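You operate a simulated robot arm through the tools that you are given. There is no shell and no other tool.

You are at the controls of a simulated robot arm. One attempt, no reset.

TASK
Put things in order on the top of the small bench. At the end: the green tub stands where the red bracket stood; the black spacer from the top of the small bench is on the orange small box; the orange block from the top of the small bench is on the brown tiny shut carton; the red bracket from the top of the small bench stands on top of the grey small box; whatever was shut is shut again. Leave all else as you found it, and nothing knocked over.
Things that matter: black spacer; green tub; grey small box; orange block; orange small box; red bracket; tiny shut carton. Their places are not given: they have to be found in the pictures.

It is judged by the outcome, as a careful person would: the job done as asked, and still so three seconds after it is handed in. It fails if anything else is knocked over, pushed out of place, dropped, spilled or broken.

THE ROBOT
A 6-joint arm with a two-finger parallel gripper, fixed in place. Base frame: the origin is at the foot of the arm, x ahead of it, y to its left, z up; the work surface is at about z = 0. Readings come in cm, rad, newtons and seconds.
With the tool pointing down near the work surface it reaches from about 12 to 50 cm from the base axis. Its first joint turns from -1.257 to 1.257 rad. Payload 0.65 kg.
Tool frame: the origin (TCP) lies between the finger pads and is the grasp point; the fingertips stand 2.5 cm ahead of it; z points along the fingers, y is the line along which they close. Largest opening 7.6 cm; finger width 1.8, thickness 1; the body of the gripper, 3.6 by 7.8 cm, starts 4.5 cm behind the TCP.
Orientation is that of the tool frame in the base frame, as [roll, pitch, yaw] about the fixed x, y, z axes, in that order (R = Rz(yaw) Ry(pitch) Rx(roll)). With the fingers straight down and closing along the base's y, the tool's x points along the base's -x, its y along +y and its z along -z.

THE INTERFACE
- The arm moves only by the tool nudge_tool. Its argument "increments" is a list of rows, each an object of numbers (a shift or turn left out is 0, a gripper value left out holds the last): "x", "y", "z": the shift along the base's x, y, z in m; "ax", "ay", "az": the turn, a rotation vector about the base's x, y, z in rad. In form: [{"x": .., "y": .., "z": .., "ax": .., "ay": .., "az": ..}, ...]. A call has 1 to 20 rows; each row shifts and turns the commanded pose from where the row before left it. "fingers" is the gripper command, from -1 (fully open) to 1 (shut), values between in proportion, set as the call begins (left out, the last holds). A row lasts 0.2 s, in which the tool goes at most 5 cm and 0.15 rad; a call with a longer step from one row to the next is refused whole, and so is a gripper value outside its range. A pose out of reach is approached as far as the arm can. The call stops where the force on the tool passes 40 N (or 10 N more than at its start, if that is more) or the arm is blocked; 0.2 s more then pass. The fingers move at their own pace (about 10.8 cm/s each) and stop on an object; they squeeze with about 34 N. The grip force told is the motor's: it shows also when the fingers shut on nothing. Time passes only in rows, and 0.2 s behind the last, so rows that do not move let the fingers close. The reply holds the time, the measured pose of the TCP, the force on the tool along the base axes, the opening and the grip force, in the units named above and with some noise, with the torque about the TCP (base axes, N m) and any sound that the robot's microphone picked up.
- Cameras (640 x 400 px; columns grow to the right, rows downward): "scene" is fixed at [8.24, 28.74, 41.39]; the picture's right is [-0.52, -0.85, 0.00], its down [-0.53, 0.33, -0.78] and it looks along [0.67, -0.41, -0.62] (base axes); focal length 214 px, centre (320, 200). "wrist" rides on the gripper at [5.8, 1.1, -8.1] in the tool frame; the picture's right is [-0.18, 0.98, 0.00], its down [-0.75, -0.14, -0.64] and it looks along [-0.63, -0.12, 0.77] (tool axes); focal length 243 px, centre (320, 200).
- get_image(camera): a new picture of that camera. It takes no simulated time.
- measure_at(camera, pixels): for up to 12 pixels [column, row] of the newest picture of that camera ("zoom" is the newest enlarged one), the place [x, y, z] in the base frame of the surface seen there, good to about 0.2 cm, but the place of the scene camera against the robot may be out by one fixed shift of up to 2.5 cm in any direction. It takes no simulated time.
- enlarge(camera, box): a new picture of the part [left, top, right, bottom] of that camera's present view, enlarged. It takes no simulated time.
- close_job(): hands the job in; it is judged then, once.

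Open the gripper and draw the arm clear of the work before you hand the job in, unless the task says otherwise.

The tools are called as name(argument=value, ...) on one line, values as JSON. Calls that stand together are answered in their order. nudge_tool: Moves the arm, as the interface text tells. Its arguments: {"type":"object","properties":{"increments":{"type":"array"},"fingers":{"type":"number"}},"required":["increments"]} The other tools are called the same way: get_image (camera) takes a picture; measure_at (camera, pixels) gives the place of the surface under pixels of a picture; enlarge (camera, box) takes an enlarged picture of a part of a camera's view; close_job () hands the job in.

At the start:

```text
t: 0.0
ee_pos: [28.17, 2.66, 30.08]
ee_rot: [3.141, 0.002, 3.141]
force: [-0.1, -0.1, 0.3]
moment: [0.0, 0.0, 0.03]
width: 7.59
grasp_force: 0.1
```

scene: 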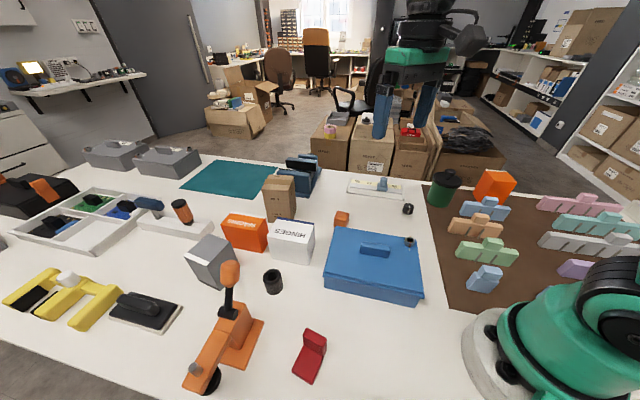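
wrist: 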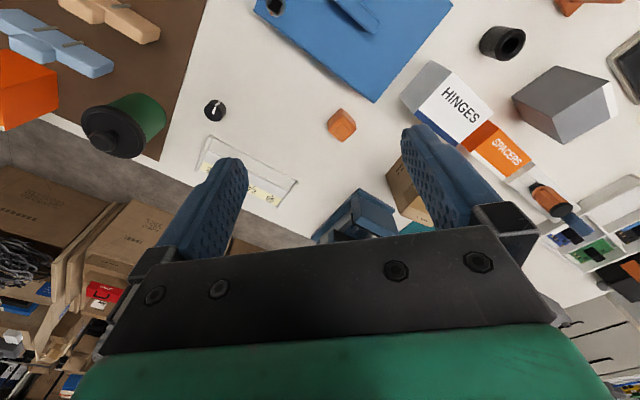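

I start by enlarging parts of the scene view to tell apart the spacers, tub, boxes and bracket.

enlarge(camera="scene", box=[180, 150, 440, 312])

enlarge(camera="scene", box=[160, 240, 420, 400])

enlarge(camera="wrist", box=[0, 0, 640, 250])

enlarge(camera="scene", box=[380, 150, 640, 312])

```text
2.46 times, centred on (310, 231) of scene
```

zoom: 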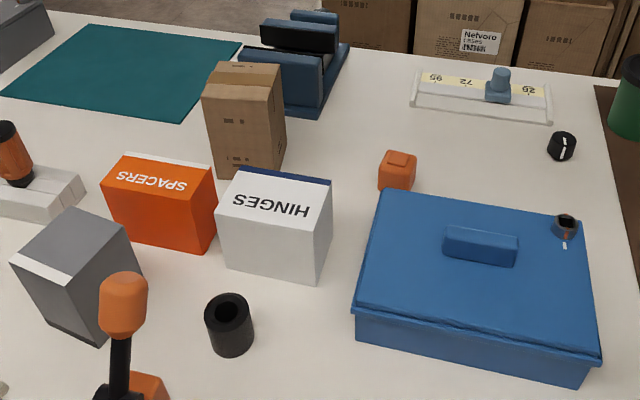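

```text
2.46 times, centred on (290, 320) of scene
```

zoom: 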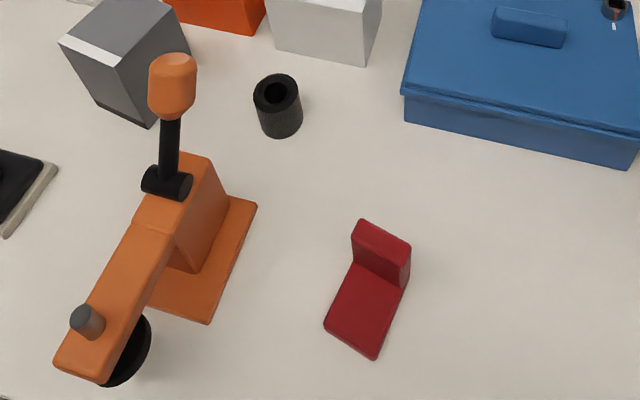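

```text
1.00 times, centred on (320, 125) of wrist (not enlarged: the box is as wide or as high as the picture)
```

zoom: 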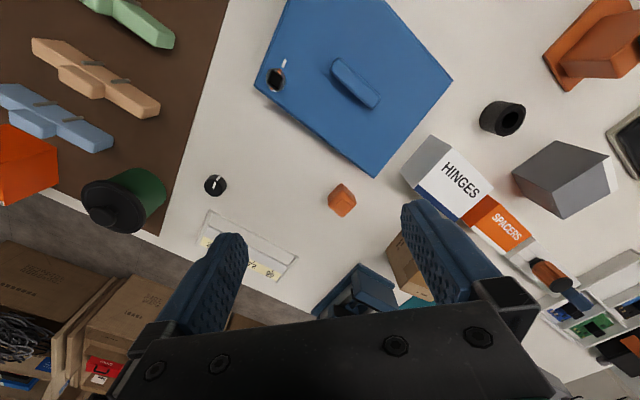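

```text
2.46 times, centred on (510, 231) of scene
```

zoom: 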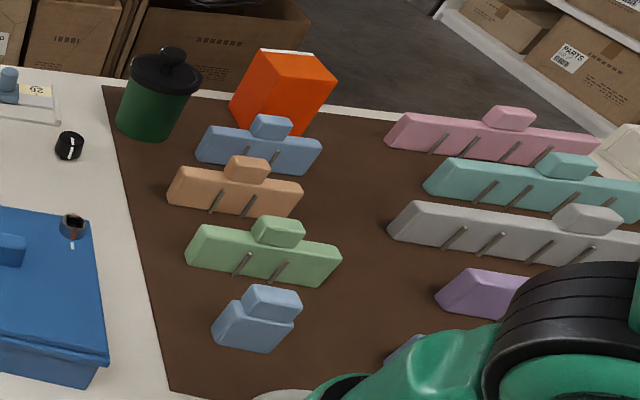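

The hollow black cylinder at (273,281) looks like the spacer. There are two orange boxes, the "SPACERS" one at (245,232) and a plain one at (495,183), so I measure both along with the other objects.

enlarge(camera="scene", box=[420, 150, 540, 225])

measure_at(camera="scene", pixels=[[273, 275], [265, 284], [311, 338], [305, 362], [210, 247], [245, 219], [292, 225], [280, 182], [342, 214], [446, 174], [495, 178], [409, 240]])

measure_at(camera="wrist", pixels=[[515, 118], [490, 118], [570, 170], [500, 230], [460, 90], [340, 198], [105, 195], [150, 200], [25, 160], [275, 78], [413, 270], [215, 185]])

```text
5.33 times, centred on (480, 188) of scene
```

zoom: 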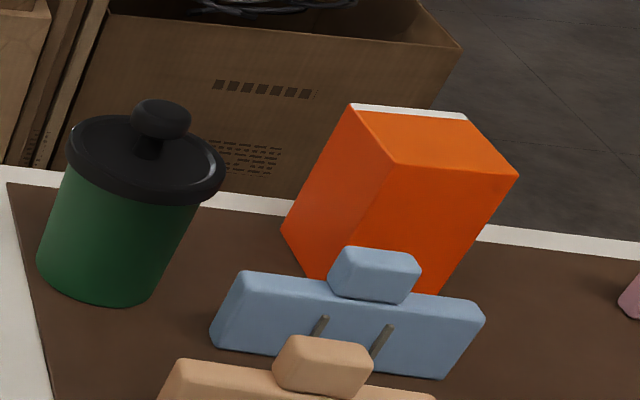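

```text
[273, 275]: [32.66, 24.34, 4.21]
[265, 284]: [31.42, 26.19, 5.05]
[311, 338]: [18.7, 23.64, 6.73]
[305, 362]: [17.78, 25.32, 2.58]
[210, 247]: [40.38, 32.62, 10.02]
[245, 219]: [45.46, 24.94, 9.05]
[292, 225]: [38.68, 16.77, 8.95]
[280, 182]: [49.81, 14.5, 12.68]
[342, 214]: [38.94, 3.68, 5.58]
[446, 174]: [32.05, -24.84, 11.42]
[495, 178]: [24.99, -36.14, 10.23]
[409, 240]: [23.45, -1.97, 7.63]
```

```text
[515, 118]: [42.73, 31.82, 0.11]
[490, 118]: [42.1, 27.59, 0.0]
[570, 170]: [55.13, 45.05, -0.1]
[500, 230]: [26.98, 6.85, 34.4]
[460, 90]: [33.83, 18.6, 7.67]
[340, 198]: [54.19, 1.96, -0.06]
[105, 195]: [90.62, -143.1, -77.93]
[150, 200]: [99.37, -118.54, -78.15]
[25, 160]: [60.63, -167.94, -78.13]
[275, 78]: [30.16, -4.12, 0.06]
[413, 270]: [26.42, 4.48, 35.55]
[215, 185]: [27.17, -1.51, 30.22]
```

Those wrist pixels came from the shifted zoom, so they were off by 75 rows. I repeat the measurement with the original wrist pixels to find the scene camera's shift.

measure_at(camera="wrist", pixels=[[511, 42], [490, 43], [570, 95], [540, 125], [455, 115], [341, 118], [112, 120], [148, 112], [20, 85], [275, 4], [212, 105], [340, 135]])

measure_at(camera="scene", pixels=[[408, 205], [342, 222], [336, 222], [342, 212], [270, 216], [220, 216], [247, 238], [186, 258], [203, 237], [233, 240], [222, 264], [210, 285]])

```text
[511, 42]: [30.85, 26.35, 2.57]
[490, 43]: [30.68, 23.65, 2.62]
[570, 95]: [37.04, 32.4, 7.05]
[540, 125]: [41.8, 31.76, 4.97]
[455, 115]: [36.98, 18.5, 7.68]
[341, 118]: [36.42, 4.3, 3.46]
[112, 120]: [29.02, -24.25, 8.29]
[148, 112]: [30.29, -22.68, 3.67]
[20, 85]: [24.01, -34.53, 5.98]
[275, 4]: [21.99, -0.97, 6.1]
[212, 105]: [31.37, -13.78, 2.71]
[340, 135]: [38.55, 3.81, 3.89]
```

```text
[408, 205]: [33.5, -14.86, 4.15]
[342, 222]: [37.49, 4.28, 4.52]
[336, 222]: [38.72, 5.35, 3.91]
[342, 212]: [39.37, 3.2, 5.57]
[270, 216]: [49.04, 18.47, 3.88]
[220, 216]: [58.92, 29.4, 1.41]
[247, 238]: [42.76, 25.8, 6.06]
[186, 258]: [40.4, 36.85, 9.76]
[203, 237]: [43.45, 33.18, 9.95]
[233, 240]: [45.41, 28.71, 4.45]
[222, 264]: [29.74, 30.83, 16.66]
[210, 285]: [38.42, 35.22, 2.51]
```

The scene camera reads high by about 1.4 cm in z. I look closely at both orange boxes, the grey box and the carton.

enlarge(camera="scene", box=[175, 165, 335, 300])

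enlarge(camera="wrist", box=[380, 20, 640, 190])

enlarge(camera="wrist", box=[0, 0, 240, 150])

```text
2.96 times, centred on (255, 232) of scene
```

zoom: 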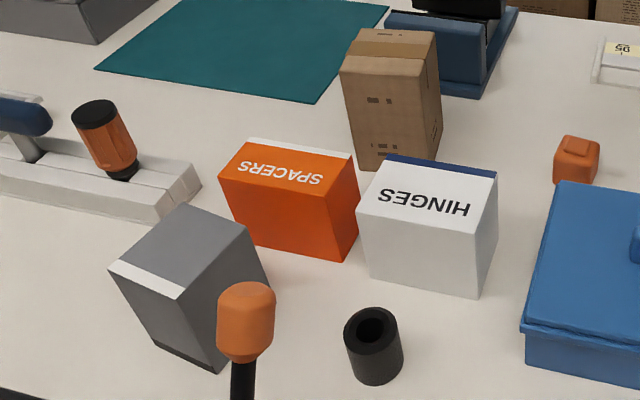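

```text
2.35 times, centred on (510, 105) of wrist
```

zoom: 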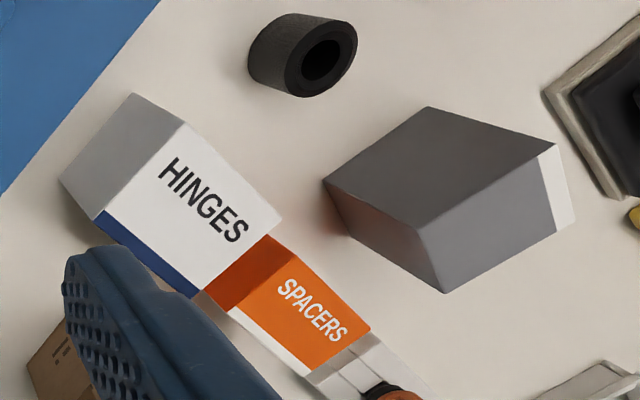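

```text
2.67 times, centred on (120, 75) of wrist
```

zoom: 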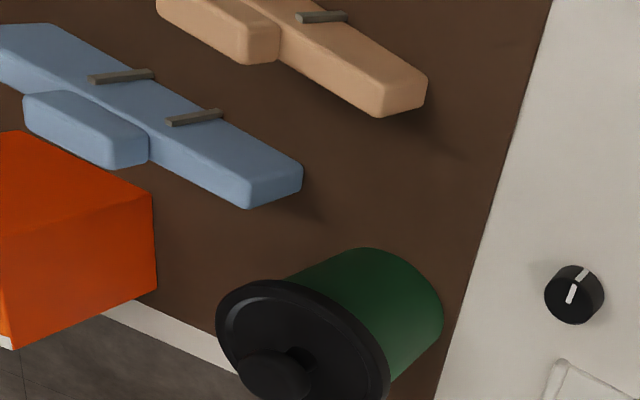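

Next I measure box corners from the scene camera: grey, SPACERS, HINGES, plain orange and carton. Their sizes should help me tell which box is the "small box".

enlarge(camera="scene", box=[175, 165, 335, 300])

measure_at(camera="zoom", pixels=[[112, 266], [182, 297], [183, 209], [244, 228], [222, 172], [336, 184], [249, 141], [350, 157], [360, 207], [467, 222], [392, 159], [494, 174]])

measure_at(camera="zoom", pixels=[[343, 70], [430, 68], [362, 32], [434, 34], [363, 167], [405, 158], [558, 138], [598, 144], [570, 178], [556, 180], [220, 300], [155, 340]])

enlarge(camera="scene", box=[420, 150, 540, 225])

measure_at(camera="zoom", pixels=[[353, 107], [466, 117], [397, 162], [514, 174], [284, 232], [440, 285], [72, 150], [219, 175], [150, 125], [160, 105], [40, 265], [150, 300]])

```text
2.96 times, centred on (255, 232) of scene
```

zoom: 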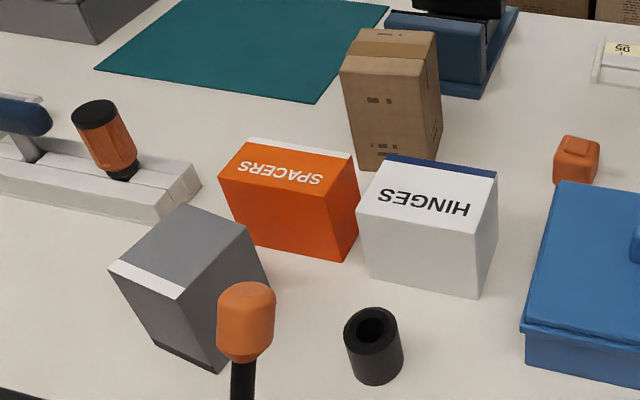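

```text
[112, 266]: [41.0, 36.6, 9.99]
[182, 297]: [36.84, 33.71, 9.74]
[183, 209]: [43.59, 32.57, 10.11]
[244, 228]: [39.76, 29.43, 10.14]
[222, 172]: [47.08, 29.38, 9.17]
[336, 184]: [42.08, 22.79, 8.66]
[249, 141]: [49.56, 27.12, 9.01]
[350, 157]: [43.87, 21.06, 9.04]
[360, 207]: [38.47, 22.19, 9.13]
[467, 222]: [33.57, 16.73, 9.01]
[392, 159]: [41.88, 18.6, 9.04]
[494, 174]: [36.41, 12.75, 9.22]
```

```text
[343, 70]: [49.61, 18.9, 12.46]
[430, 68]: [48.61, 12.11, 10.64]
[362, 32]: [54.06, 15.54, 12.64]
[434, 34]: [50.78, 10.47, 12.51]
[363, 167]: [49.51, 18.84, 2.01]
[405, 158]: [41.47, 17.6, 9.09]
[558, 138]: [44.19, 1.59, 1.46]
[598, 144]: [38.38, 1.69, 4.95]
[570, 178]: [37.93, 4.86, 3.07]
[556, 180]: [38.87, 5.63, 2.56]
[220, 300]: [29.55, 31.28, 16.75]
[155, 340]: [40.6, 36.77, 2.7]
```

```text
5.33 times, centred on (480, 188) of scene
```

zoom: 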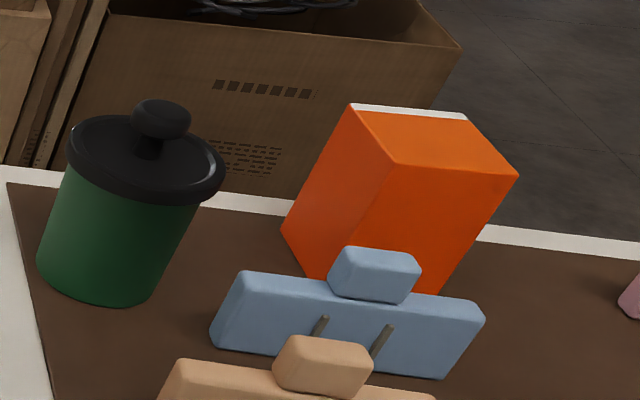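

```text
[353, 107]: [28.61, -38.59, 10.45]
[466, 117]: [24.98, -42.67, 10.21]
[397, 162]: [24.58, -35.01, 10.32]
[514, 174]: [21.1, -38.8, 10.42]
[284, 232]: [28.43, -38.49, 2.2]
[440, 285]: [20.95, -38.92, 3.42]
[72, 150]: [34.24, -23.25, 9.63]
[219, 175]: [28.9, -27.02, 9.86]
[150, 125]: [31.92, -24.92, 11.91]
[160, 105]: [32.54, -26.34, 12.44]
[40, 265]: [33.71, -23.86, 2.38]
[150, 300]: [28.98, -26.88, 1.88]
```

Sizes match: the grey box (about 5x5x8.6) and the plain orange box at (495,183) (about 5.5x5.5x8.9) are the same kind. SPACERS and HINGES are marked boxes of another shape, and SPACERS is only about 3.3 cm deep. I take the plain one as the "orange small box", and now swing the wrist camera toward the red bracket for accurate positions.

nudge_tool(increments=[{"x": -0.0231, "y": 0.0133, "z": -0.008, "az": 0.143}, {"x": -0.0231, "y": 0.0133, "z": -0.008, "az": 0.143}, {"x": -0.0231, "y": 0.0133, "z": -0.008, "az": 0.143}, {"x": -0.0231, "y": 0.0133, "z": -0.008, "az": 0.143}, {"x": -0.0231, "y": 0.0133, "z": -0.008, "az": 0.143}, {"x": -0.0231, "y": 0.0133, "z": -0.008, "az": 0.143}, {"x": -0.0231, "y": 0.0133, "z": -0.008, "az": 0.143}], fingers=-1)

get_image(camera="wrist")

get_image(camera="scene")

```text
t: 1.6
ee_pos: [11.94, 12.16, 24.44]
ee_rot: [-3.141, 0.001, -2.138]
force: [0.5, -0.7, 0.3]
moment: [0.02, -0.01, -0.01]
width: 7.59
grasp_force: 0.0
```

```text
taken
```

wrist: 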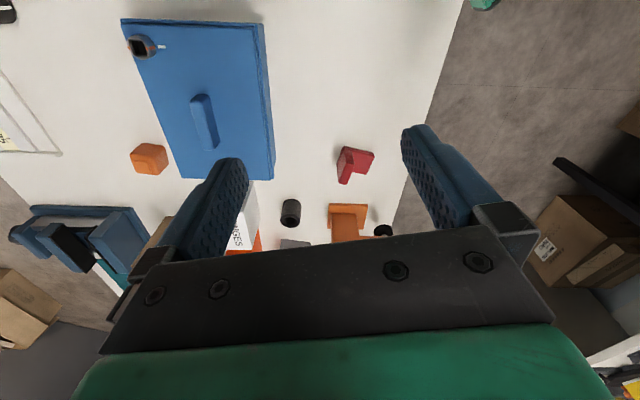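

```text
taken
```

scene: 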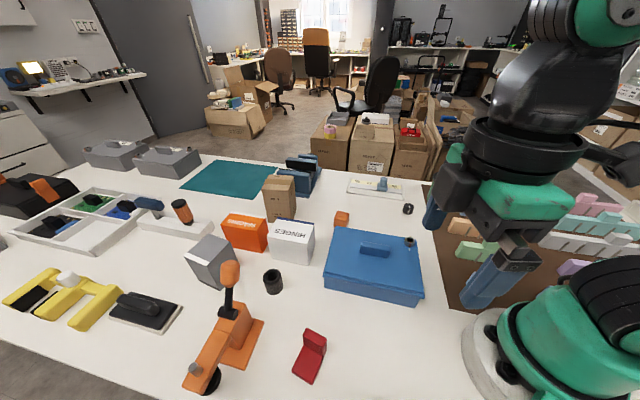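

The bracket shows in the wrist picture at (355,163) and the spacer at (291,212). I enlarge around the bracket and measure it.

enlarge(camera="wrist", box=[310, 135, 400, 192])

enlarge(camera="scene", box=[280, 320, 340, 390])

```text
7.02 times, centred on (355, 164) of wrist
```

zoom: 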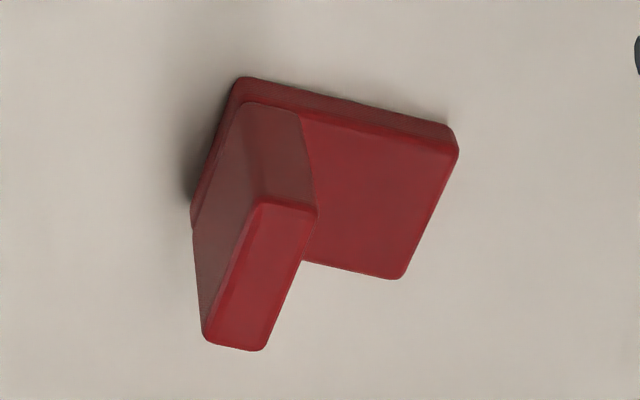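

```text
5.71 times, centred on (310, 355) of scene
```

zoom: 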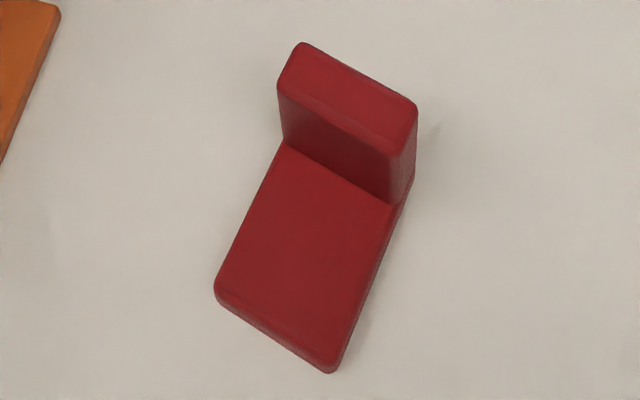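

I measure the bracket's wall top and plate corners in both cameras, which also gives me the scene camera's shift.

measure_at(camera="zoom", pixels=[[300, 50], [408, 108], [283, 85], [395, 142], [340, 98], [222, 282], [330, 358], [286, 150], [385, 200], [310, 250], [230, 120], [450, 300]])

enlarge(camera="wrist", box=[310, 135, 400, 192])

measure_at(camera="zoom", pixels=[[263, 210], [312, 214], [210, 335], [262, 343], [262, 275], [310, 130], [450, 150], [398, 270], [312, 255], [370, 200], [500, 200], [245, 85]])

```text
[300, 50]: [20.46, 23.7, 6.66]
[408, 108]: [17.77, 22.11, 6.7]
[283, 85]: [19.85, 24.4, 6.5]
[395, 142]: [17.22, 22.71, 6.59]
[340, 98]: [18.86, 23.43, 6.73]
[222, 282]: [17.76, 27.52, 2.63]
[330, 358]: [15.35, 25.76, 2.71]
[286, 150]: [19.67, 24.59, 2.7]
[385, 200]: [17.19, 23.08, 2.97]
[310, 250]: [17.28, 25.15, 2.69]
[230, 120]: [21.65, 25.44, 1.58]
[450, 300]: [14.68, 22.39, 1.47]
```

```text
7.02 times, centred on (355, 164) of wrist
```

zoom: 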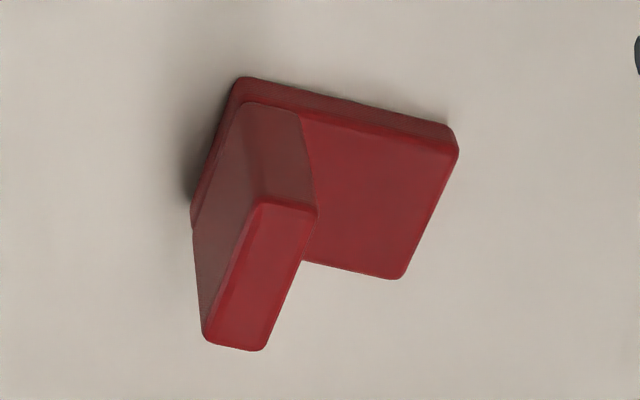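

```text
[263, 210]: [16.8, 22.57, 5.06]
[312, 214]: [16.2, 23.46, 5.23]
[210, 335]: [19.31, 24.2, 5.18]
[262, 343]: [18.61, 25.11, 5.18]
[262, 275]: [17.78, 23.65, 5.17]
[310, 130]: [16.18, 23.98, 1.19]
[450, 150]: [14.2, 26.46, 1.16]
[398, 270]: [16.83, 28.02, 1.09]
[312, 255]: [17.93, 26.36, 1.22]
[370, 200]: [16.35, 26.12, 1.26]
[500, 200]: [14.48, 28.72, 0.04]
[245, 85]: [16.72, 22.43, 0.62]
```

From the bracket in both views, the scene camera reads about (+1.06,-0.6,+1.47) too much. The grey box top is therefore near (39.2,33.7,8.5), about 51.7 cm out, so I test whether the arm reaches above it and look from there.

nudge_tool(increments=[{"x": 0.0341, "y": 0.0269, "z": 0, "az": -0.0534}, {"x": 0.0341, "y": 0.0269, "z": 0, "az": -0.0534}, {"x": 0.0341, "y": 0.0269, "z": 0, "az": -0.0534}, {"x": 0.0341, "y": 0.0269, "z": 0, "az": -0.0534}, {"x": 0.0341, "y": 0.0269, "z": 0, "az": -0.0534}, {"x": 0.0341, "y": 0.0269, "z": 0, "az": -0.0534}, {"x": 0.0341, "y": 0.0269, "z": 0, "az": -0.0534}, {"x": 0.0341, "y": 0.0269, "z": 0, "az": -0.0534}, {"x": 0}, {"x": 0}])

get_image(camera="wrist")

get_image(camera="scene")

```text
t: 3.8
ee_pos: [34.64, 29.56, 21.06]
ee_rot: [-3.142, 0.002, -2.568]
force: [0.0, -0.5, 0.1]
moment: [0.03, 0.0, -0.01]
width: 7.61
grasp_force: 0.1
out of reach, approached as far as the arm can: row 7, 8
```

```text
taken
```

wrist: 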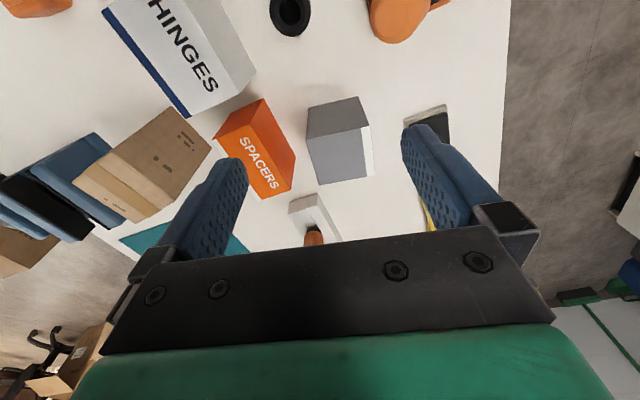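

```text
taken
```

scene: 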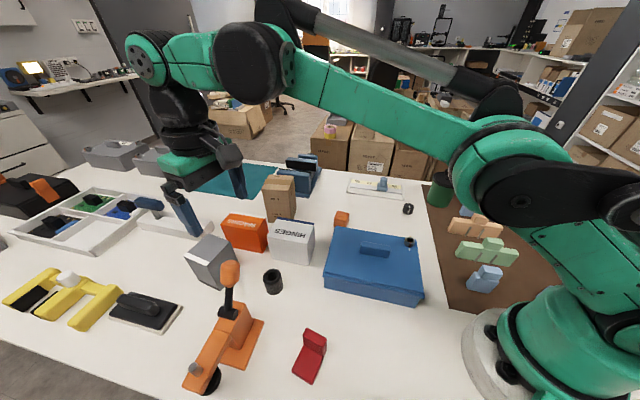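

Straight down, the arm stopped at r≈45.5 (z 21), so placements at the grey box and the carton need the tool tilted outward. While here I zoom in on the grey box and carton and measure them with the wrist camera.

enlarge(camera="wrist", box=[270, 80, 430, 200])

measure_at(camera="wrist", pixels=[[310, 107], [356, 99], [309, 136], [366, 128], [319, 181], [371, 174], [342, 155], [183, 111], [209, 147], [78, 182], [123, 219], [97, 201]])

enlarge(camera="wrist", box=[60, 90, 220, 230])

```text
3.33 times, centred on (350, 140) of wrist
```

zoom: 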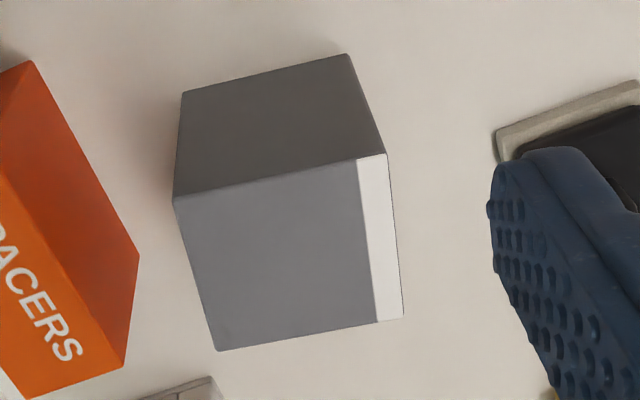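

```text
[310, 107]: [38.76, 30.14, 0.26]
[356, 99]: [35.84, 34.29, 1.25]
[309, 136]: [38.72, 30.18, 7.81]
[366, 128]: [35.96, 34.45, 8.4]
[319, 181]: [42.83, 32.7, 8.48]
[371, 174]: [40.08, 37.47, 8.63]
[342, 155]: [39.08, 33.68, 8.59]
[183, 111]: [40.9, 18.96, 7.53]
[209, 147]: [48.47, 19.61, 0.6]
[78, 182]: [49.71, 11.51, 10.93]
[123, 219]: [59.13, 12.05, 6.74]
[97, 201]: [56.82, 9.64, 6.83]
```

```text
2.86 times, centred on (140, 160) of wrist
```

zoom: 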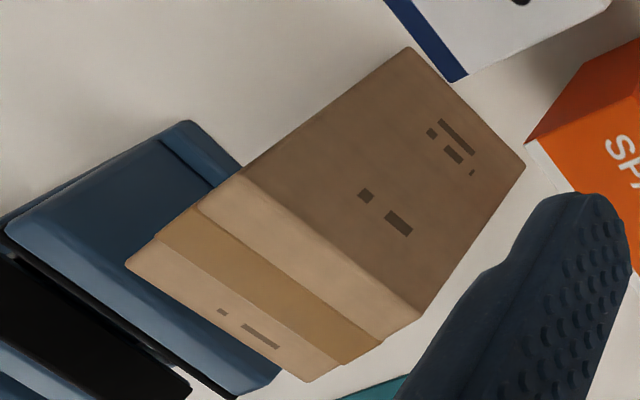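

I measure the carton's top-face corners in this zoom, near (243,178), (412,316), (310,376) and (132,262).

measure_at(camera="zoom", pixels=[[240, 180], [412, 318], [310, 374], [135, 262], [270, 285], [230, 240], [320, 300], [404, 60], [515, 165]])

```text
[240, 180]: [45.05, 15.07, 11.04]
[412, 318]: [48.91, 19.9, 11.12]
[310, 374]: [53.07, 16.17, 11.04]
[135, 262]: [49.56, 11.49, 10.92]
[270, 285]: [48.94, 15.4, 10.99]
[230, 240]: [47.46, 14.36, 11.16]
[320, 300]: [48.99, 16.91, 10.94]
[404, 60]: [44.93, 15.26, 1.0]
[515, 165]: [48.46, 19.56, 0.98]
```

Carton top centre is (49.15,15.66,11.05) and grey top centre is (39.35,33.7,8.57). I test an outward tilt of 0.35 rad about the closing axis here, with a slight descent.

nudge_tool(increments=[{"ax": 0.0636, "ay": -0.0979, "z": -0.005}, {"ax": 0.0636, "ay": -0.0979, "z": -0.005}, {"ax": 0.0636, "ay": -0.0979, "z": -0.005}, {"x": 0}])

```text
t: 4.8
ee_pos: [34.6, 29.52, 19.71]
ee_rot: [3.139, 0.354, -2.567]
force: [-0.1, 0.4, 1.1]
moment: [0.04, 0.01, 0.0]
width: 7.61
grasp_force: 0.0
```

The tilt works and the command follows the real pose. Now I move over the grey box centre at z 17 to confirm reach there.

nudge_tool(increments=[{"x": 0.0158, "y": 0.0139, "z": -0.007}, {"x": 0.0158, "y": 0.0139, "z": -0.007}, {"x": 0.0158, "y": 0.0139, "z": -0.007}, {"x": 0}, {"x": 0}])

get_image(camera="wrist")

get_image(camera="scene")

```text
t: 6.0
ee_pos: [39.54, 33.66, 17.69]
ee_rot: [3.139, 0.354, -2.567]
force: [-0.5, -0.4, -0.7]
moment: [-0.03, -0.05, -0.04]
width: 7.59
grasp_force: 0.0
```

```text
taken
```

wrist: 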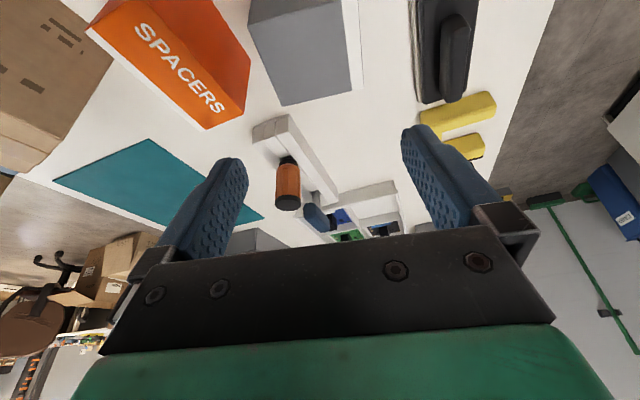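

```text
taken
```

scene: 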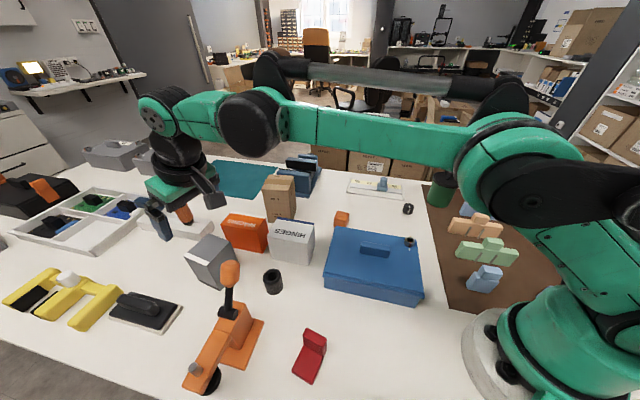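

Reach is fine with tilt 0.354. Before I go back to the bracket, I measure the clamp handle (230,270) and base (258,345) that I have to clear.

measure_at(camera="scene", pixels=[[230, 265], [230, 280], [262, 322], [245, 369], [208, 370], [232, 315], [192, 385], [273, 275], [266, 290], [341, 220], [310, 340]])

nudge_tool(increments=[{"x": -0.03, "y": -0.035, "z": 0.013}, {"x": -0.0225, "y": -0.026, "z": 0.015}, {"x": -0.0225, "y": -0.026, "z": 0.015}, {"x": -0.025, "y": -0.015}, {"x": -0.025, "y": -0.015}, {"x": -0.025, "y": 0.0025, "z": -0.01}, {"x": -0.025, "y": 0.0025, "z": -0.01}, {"x": -0.023, "y": 0.0055, "z": -0.02}, {"x": -0.023, "y": 0.0055, "z": -0.02}, {"x": 0}])

get_image(camera="wrist")

get_image(camera="scene")

```text
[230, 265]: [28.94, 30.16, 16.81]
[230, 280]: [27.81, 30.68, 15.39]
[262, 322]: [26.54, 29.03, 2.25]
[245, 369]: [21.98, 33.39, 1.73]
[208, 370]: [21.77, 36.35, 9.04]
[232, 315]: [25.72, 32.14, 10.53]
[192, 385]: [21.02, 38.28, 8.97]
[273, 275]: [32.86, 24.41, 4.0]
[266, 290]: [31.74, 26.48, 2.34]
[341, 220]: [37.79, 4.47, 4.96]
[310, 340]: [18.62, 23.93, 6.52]
```

```text
t: 8.2
ee_pos: [17.16, 23.55, 16.0]
ee_rot: [3.14, 0.354, -2.57]
force: [-0.6, 0.4, -0.2]
moment: [-0.01, 0.0, 0.01]
width: 7.62
grasp_force: 0.0
```

```text
taken
```

wrist: 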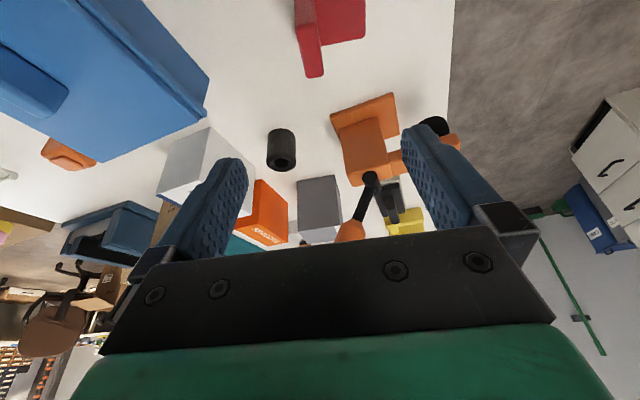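

```text
taken
```

scene: 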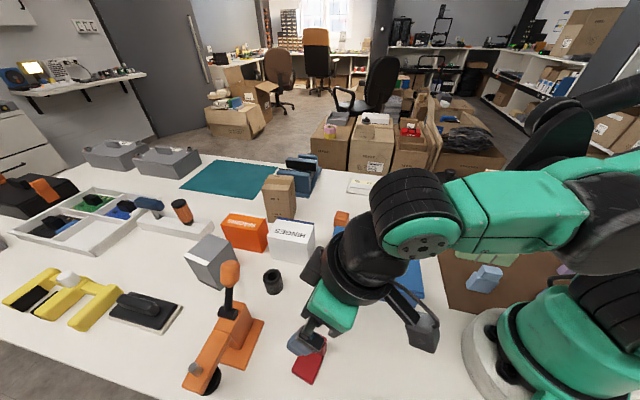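

I'm above the bracket, whose wall shows at (310,40) in the wrist view. I zoom and measure again to check alignment before I descend.

enlarge(camera="wrist", box=[280, 0, 380, 90])

measure_at(camera="wrist", pixels=[[308, 72], [320, 70], [303, 55], [317, 53], [340, 10], [345, 35], [362, 37], [362, 10]])

```text
4.44 times, centred on (330, 45) of wrist
```

zoom: 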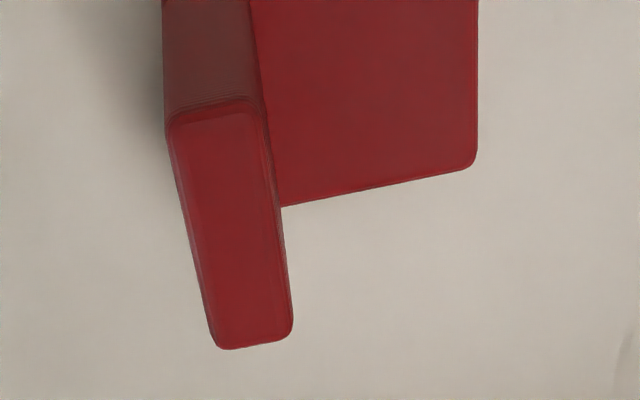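

```text
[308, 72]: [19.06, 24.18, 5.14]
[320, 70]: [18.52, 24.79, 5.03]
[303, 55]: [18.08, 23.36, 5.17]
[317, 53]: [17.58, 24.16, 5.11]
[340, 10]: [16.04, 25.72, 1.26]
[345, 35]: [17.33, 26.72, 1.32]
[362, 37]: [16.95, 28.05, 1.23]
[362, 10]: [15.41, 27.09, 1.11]
```

Wall centreline matches, with the TCP within 0.1 cm of it across the wall. I descend to z 4.6, which keeps the fingertips above the 1.2 cm plate.

nudge_tool(increments=[{"x": 0.002, "y": 0.0015, "z": -0.03}, {"z": -0.03}, {"z": -0.03}, {"z": -0.014}, {"z": -0.01}, {"x": 0}])

get_image(camera="wrist")

enlarge(camera="scene", box=[250, 280, 370, 390])

```text
t: 9.6
ee_pos: [17.33, 23.68, 4.61]
ee_rot: [3.141, 0.354, -2.567]
force: [-0.4, -0.3, -0.6]
moment: [0.0, 0.01, 0.05]
width: 7.61
grasp_force: 0.0
```

```text
taken
```

wrist: 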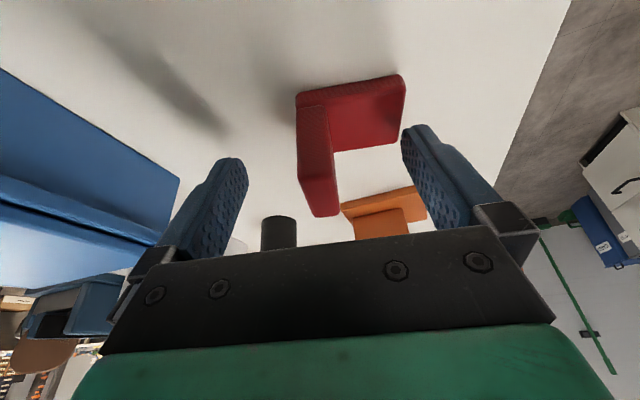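

```text
3.64 times, centred on (310, 335) of scene
```

zoom: 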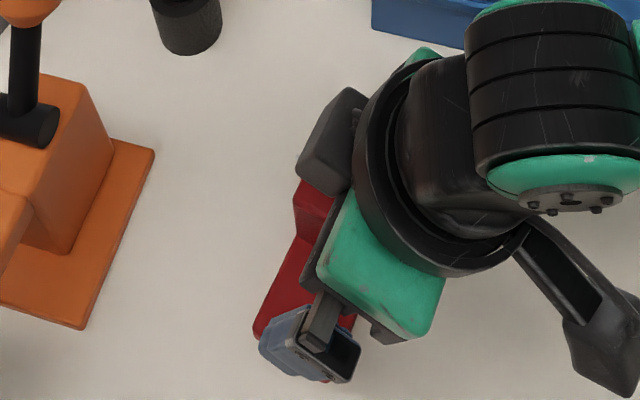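

The wall sits between the fingers around (318,160), so I close the gripper.

nudge_tool(increments=[{"x": 0}, {"x": 0}, {"x": 0}, {"x": 0}], fingers=1)

get_image(camera="wrist")

```text
t: 10.6
ee_pos: [17.37, 23.62, 4.59]
ee_rot: [3.139, 0.353, -2.566]
force: [-0.1, 0.4, 0.3]
moment: [-0.01, -0.01, 0.0]
width: 1.26
grasp_force: 32.8
```

```text
taken
```

wrist: 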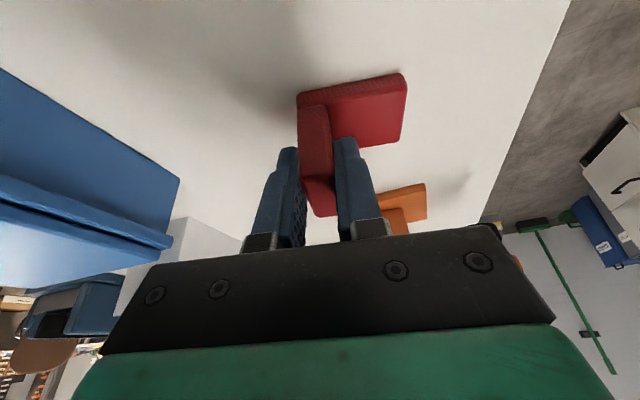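

Gripped (width 1.26, 33 N). I lift straight up to z 22 and carry it around the clamp handle to above the grey box, TCP goal (39.98,32.06,17).

nudge_tool(increments=[{"z": 0.01}, {"z": 0.024}, {"z": 0.035}, {"z": 0.035}, {"z": 0.035}, {"z": 0.035}, {"x": 0.023, "y": -0.008}, {"x": 0.023, "y": -0.008}, {"x": 0.025, "y": -0.0075}, {"x": 0.025, "y": -0.0075}, {"x": 0.025, "y": 0.0025}, {"x": 0.025, "y": 0.0025}, {"x": 0.0225, "y": 0.0175}, {"x": 0.0225, "y": 0.0175}, {"x": 0.01, "y": 0.02, "z": -0.01}, {"x": 0.01, "y": 0.02, "z": -0.01}, {"x": 0.0075, "y": 0.018, "z": -0.015}, {"x": 0.0073, "y": 0.0176, "z": -0.015}, {"x": 0}, {"x": 0}])

get_image(camera="wrist")

get_image(camera="scene")

```text
t: 14.8
ee_pos: [40.11, 32.01, 17.05]
ee_rot: [3.141, 0.353, -2.566]
force: [0.0, -0.2, -0.4]
moment: [0.02, 0.0, 0.0]
width: 0.01
grasp_force: 23.3
```

```text
taken
```

wrist: 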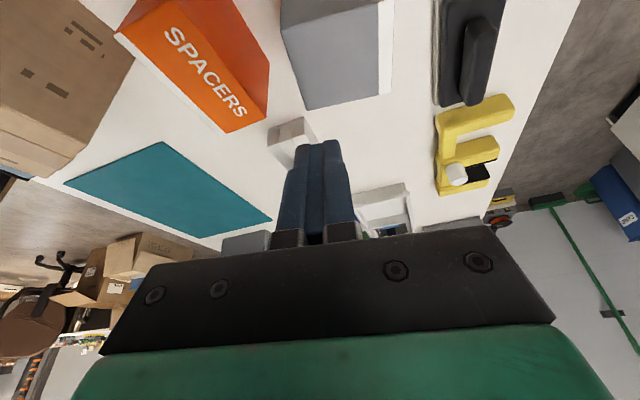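

```text
taken
```

scene: 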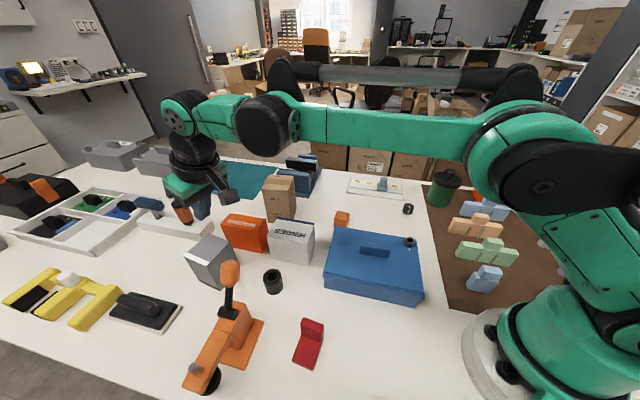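

The gripper came away empty (width 0.01) and the bracket still stands near its place at (310,343): it slipped out. I go back above it and look carefully before I grasp again.

nudge_tool(increments=[{"x": -0.015, "y": -0.0356, "z": 0.02}, {"x": -0.02, "y": -0.04, "z": 0.01}, {"x": -0.045, "y": -0.02}, {"x": -0.048, "y": 0}, {"x": -0.048, "y": 0.005}, {"x": -0.046, "y": 0.012, "z": -0.01}, {"x": -0.01, "z": -0.01}, {"x": 0}], fingers=-1)

get_image(camera="wrist")

enlarge(camera="scene", box=[260, 300, 360, 390])

```text
t: 16.6
ee_pos: [16.82, 24.15, 17.64]
ee_rot: [3.139, 0.353, -2.569]
force: [0.2, -0.2, 0.8]
moment: [0.03, 0.02, -0.04]
width: 7.6
grasp_force: 0.1
```

```text
taken
```

wrist: 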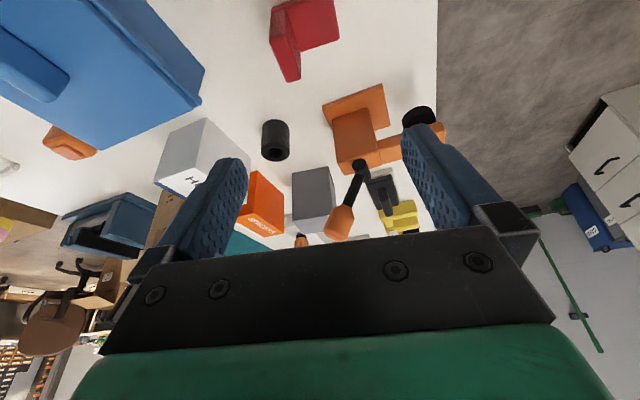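

```text
4.44 times, centred on (310, 345) of scene
```

zoom: 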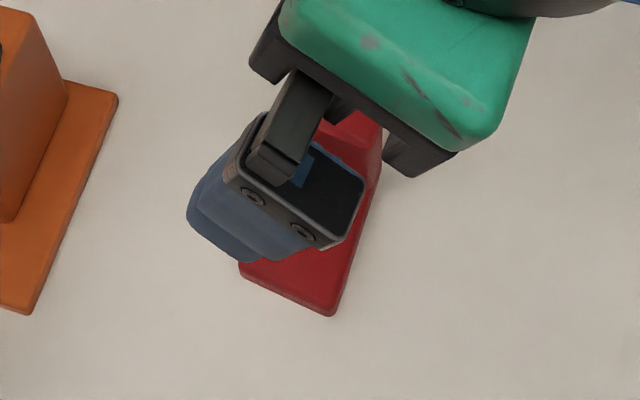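

Now I measure the bracket's new pose in the wrist view: wall at (290,45), plate at (315,25).

enlarge(camera="wrist", box=[250, 0, 360, 95])

measure_at(camera="wrist", pixels=[[274, 43], [292, 40], [287, 78], [299, 76], [304, 50], [336, 40], [331, 5], [298, 8], [273, 12], [288, 60]])

```text
4.21 times, centred on (305, 48) of wrist
```

zoom: 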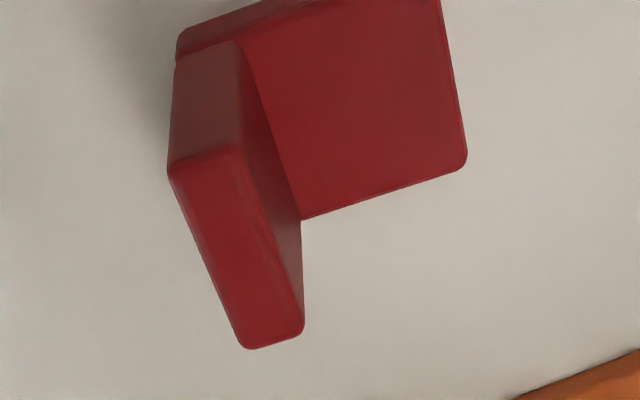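

```text
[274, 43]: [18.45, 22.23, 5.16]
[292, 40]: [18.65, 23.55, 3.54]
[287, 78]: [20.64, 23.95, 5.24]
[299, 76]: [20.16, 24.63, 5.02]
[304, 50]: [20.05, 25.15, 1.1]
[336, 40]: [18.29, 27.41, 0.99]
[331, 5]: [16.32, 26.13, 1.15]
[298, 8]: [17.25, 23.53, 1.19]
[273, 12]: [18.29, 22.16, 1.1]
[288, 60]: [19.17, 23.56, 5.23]
```

measure_at(camera="zoom", pixels=[[178, 172], [236, 155], [247, 338], [297, 325], [207, 163], [272, 332], [240, 250], [460, 160], [310, 212], [437, 8], [445, 100], [272, 250]])

```text
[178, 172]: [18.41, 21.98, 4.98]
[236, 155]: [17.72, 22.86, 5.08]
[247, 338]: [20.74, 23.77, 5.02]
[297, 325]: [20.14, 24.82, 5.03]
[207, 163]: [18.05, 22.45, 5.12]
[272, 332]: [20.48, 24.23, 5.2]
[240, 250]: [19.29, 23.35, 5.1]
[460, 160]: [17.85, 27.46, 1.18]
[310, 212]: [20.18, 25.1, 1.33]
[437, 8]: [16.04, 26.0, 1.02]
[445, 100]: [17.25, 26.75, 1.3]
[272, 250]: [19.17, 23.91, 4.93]
```

The bracket has moved about 1.5 cm and turned roughly 4°, with wall centre (19.27,23.34) at 37°. I realign, descend a bit lower (z 4.2) and grip again, then lift slowly.

nudge_tool(increments=[{"x": 0.0213, "y": -0.0105, "z": -0.03, "az": 0.07}, {"z": -0.035}, {"z": -0.035}, {"z": -0.02}, {"z": -0.0144}, {"x": 0}])

get_image(camera="wrist")

```text
t: 18.0
ee_pos: [18.99, 23.18, 4.43]
ee_rot: [3.14, 0.354, -2.498]
force: [-0.3, 0.3, 0.2]
moment: [0.0, -0.03, 0.04]
width: 7.57
grasp_force: 0.1
```

```text
taken
```

wrist: 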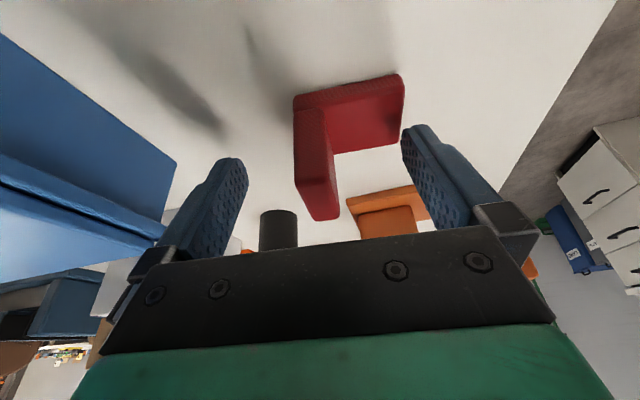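

nudge_tool(increments=[{"z": -0.003}, {"x": 0}])

nudge_tool(increments=[{"x": 0}, {"x": 0}, {"x": 0}, {"x": 0}, {"x": 0}], fingers=1)

nudge_tool(increments=[{"z": 0.002}, {"z": 0.003}, {"z": 0.003}, {"x": 0}])

get_image(camera="wrist")

enlarge(camera="scene", box=[260, 300, 360, 390])

```text
t: 18.6
ee_pos: [18.95, 23.31, 4.09]
ee_rot: [3.141, 0.351, -2.498]
force: [0.5, 0.0, -0.3]
moment: [0.01, 0.02, 0.0]
width: 7.6
grasp_force: 0.0
```

```text
t: 19.8
ee_pos: [18.9, 23.28, 4.18]
ee_rot: [3.138, 0.352, -2.497]
force: [-0.3, 0.1, 1.2]
moment: [0.0, -0.01, 0.03]
width: 1.27
grasp_force: 33.1
```

```text
t: 20.8
ee_pos: [18.98, 23.29, 4.91]
ee_rot: [3.139, 0.352, -2.498]
force: [0.1, -0.1, -0.2]
moment: [0.04, 0.0, -0.02]
width: 1.29
grasp_force: 33.1
```

```text
taken
```

wrist: 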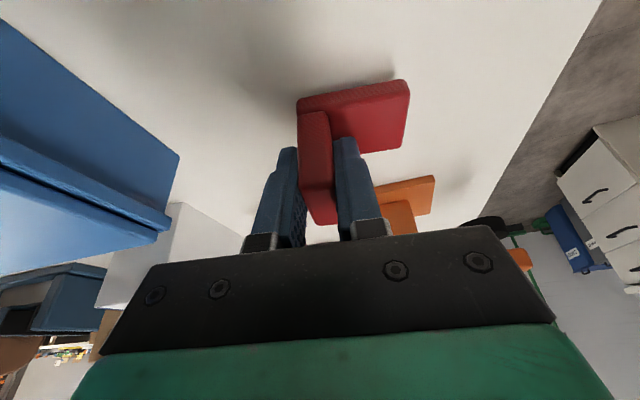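

```text
4.44 times, centred on (310, 345) of scene
```

zoom: 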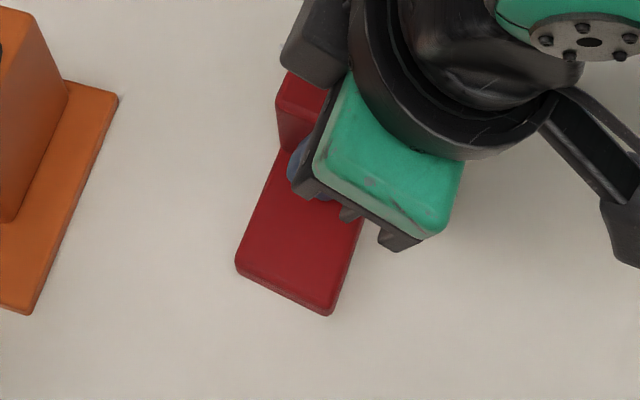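

Tool is up 0.7 cm with width still 1.29. I measure the plate's height at (370,110) and the wall's to see whether the bracket came along.

measure_at(camera="wrist", pixels=[[385, 105], [370, 125], [355, 105], [312, 130], [400, 145], [320, 212], [350, 60]])

measure_at(camera="scene", pixels=[[322, 365], [333, 367], [327, 355], [320, 320], [350, 380], [325, 360]])

```text
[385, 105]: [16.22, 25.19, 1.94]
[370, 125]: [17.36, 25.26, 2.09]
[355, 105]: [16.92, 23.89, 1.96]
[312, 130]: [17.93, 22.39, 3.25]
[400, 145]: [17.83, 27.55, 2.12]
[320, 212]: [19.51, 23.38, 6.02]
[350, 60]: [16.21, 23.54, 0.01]
```

```text
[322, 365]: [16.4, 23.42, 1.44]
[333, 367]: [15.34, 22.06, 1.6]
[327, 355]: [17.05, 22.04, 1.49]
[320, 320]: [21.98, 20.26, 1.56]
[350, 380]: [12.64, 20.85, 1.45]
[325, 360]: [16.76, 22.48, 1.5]
```

The bracket is held: plate now at z≈2.0, wall top 6.0. I raise it slowly a few cm more and check for slipping.

nudge_tool(increments=[{"z": 0.003}, {"z": 0.005}, {"z": 0.007}, {"z": 0.007}, {"z": 0.005}, {"z": 0.003}, {"x": 0}, {"x": 0}])

get_image(camera="wrist")

measure_at(camera="wrist", pixels=[[385, 105], [370, 125], [355, 105], [312, 130], [400, 145], [320, 212], [350, 60]])

```text
t: 22.6
ee_pos: [19.05, 23.2, 8.18]
ee_rot: [3.141, 0.351, -2.495]
force: [0.1, 0.3, -0.1]
moment: [0.0, -0.01, 0.02]
width: 1.27
grasp_force: 33.1
```

```text
taken
```

wrist: 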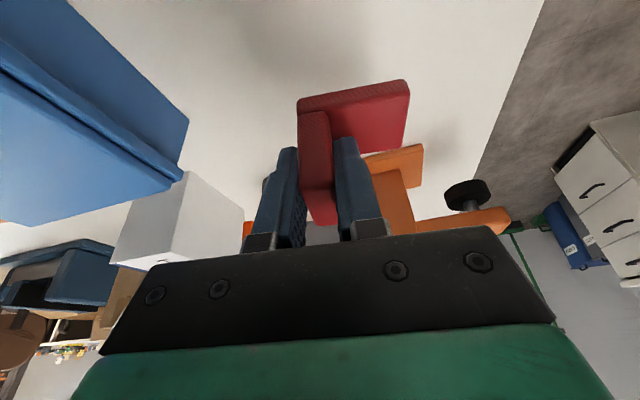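

```text
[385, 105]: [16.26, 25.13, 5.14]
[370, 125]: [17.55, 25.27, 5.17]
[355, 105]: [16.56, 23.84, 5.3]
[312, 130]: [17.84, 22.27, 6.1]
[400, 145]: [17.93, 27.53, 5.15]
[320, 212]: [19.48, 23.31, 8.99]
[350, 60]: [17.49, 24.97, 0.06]
```

It's held firmly with no slip at this slow pace, so fast motion probably shook it loose earlier. I keep lifting gently to z≈16.

nudge_tool(increments=[{"z": 0.003}, {"z": 0.006}, {"z": 0.009}, {"z": 0.01}, {"z": 0.01}, {"z": 0.01}, {"z": 0.01}, {"z": 0.009}, {"z": 0.006}, {"z": 0.003}, {"x": 0}])

nudge_tool(increments=[{"x": 0.004, "y": -0.002}, {"x": 0.008, "y": -0.004}, {"x": 0.011, "y": -0.006}, {"x": 0.012, "y": -0.007}, {"x": 0.013, "y": -0.006}, {"x": 0.014, "y": -0.002}, {"x": 0.014}, {"x": 0.014}, {"x": 0.013}, {"x": 0.011}, {"x": 0.008}, {"x": 0.004}, {"x": 0}])

get_image(camera="wrist")

```text
t: 25.0
ee_pos: [18.84, 23.06, 15.62]
ee_rot: [3.14, 0.352, -2.498]
force: [-0.4, 0.0, -0.5]
moment: [0.04, -0.01, 0.01]
width: 1.28
grasp_force: 33.4
```

```text
t: 27.8
ee_pos: [31.52, 20.47, 15.8]
ee_rot: [3.14, 0.353, -2.496]
force: [-0.7, 0.5, 0.7]
moment: [0.01, -0.01, -0.01]
width: 1.29
grasp_force: 32.7
```

```text
taken
```

wrist: 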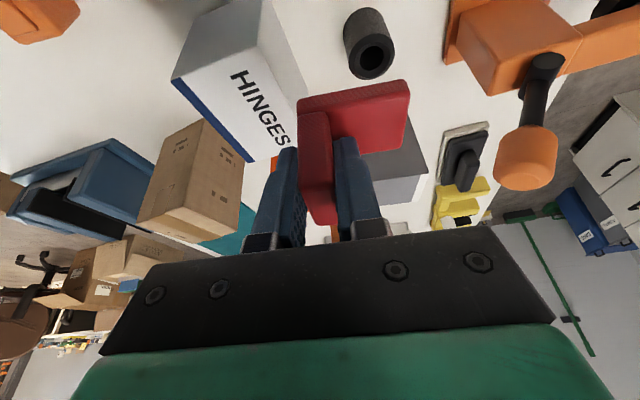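

Still held, plate visible at (355,110). I continue slowly to above the grey box, TCP goal (40.16,32.1,15.8).

nudge_tool(increments=[{"x": 0.0027, "y": 0.0036}, {"x": 0.0054, "y": 0.0072}, {"x": 0.0081, "y": 0.0109}, {"x": 0.009, "y": 0.0121}, {"x": 0.009, "y": 0.0121}, {"x": 0.009, "y": 0.0121}, {"x": 0.009, "y": 0.0121}, {"x": 0.009, "y": 0.0121}, {"x": 0.009, "y": 0.0121}, {"x": 0.0081, "y": 0.0109}, {"x": 0.0054, "y": 0.0072}, {"x": 0.0027, "y": 0.0036}, {"x": 0}])

get_image(camera="wrist")

enlarge(camera="scene", box=[130, 170, 290, 310])

```text
t: 30.6
ee_pos: [40.2, 32.15, 15.64]
ee_rot: [3.14, 0.354, -2.498]
force: [0.6, -0.4, -1.1]
moment: [0.0, -0.02, 0.0]
width: 1.28
grasp_force: 32.7
```

```text
taken
```

wrist: 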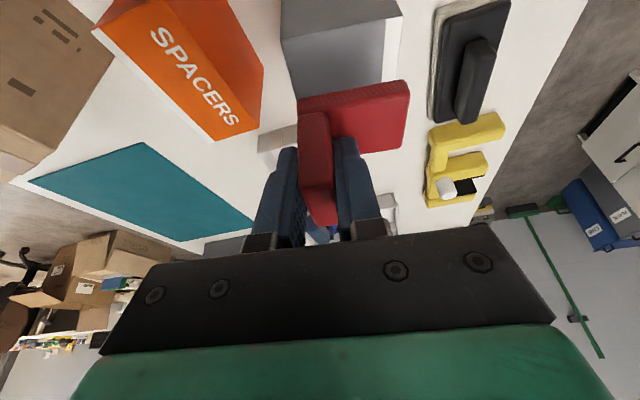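

```text
2.86 times, centred on (210, 240) of scene
```

zoom: 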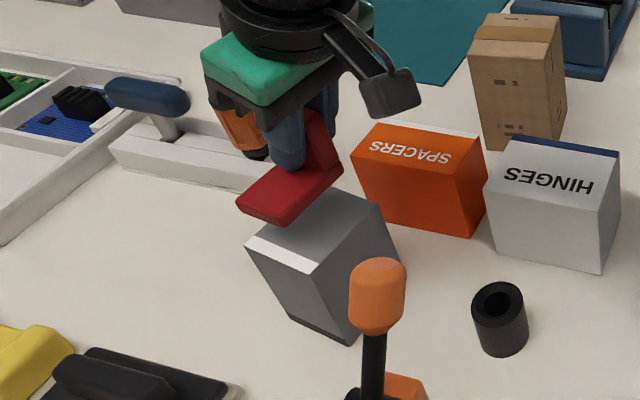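

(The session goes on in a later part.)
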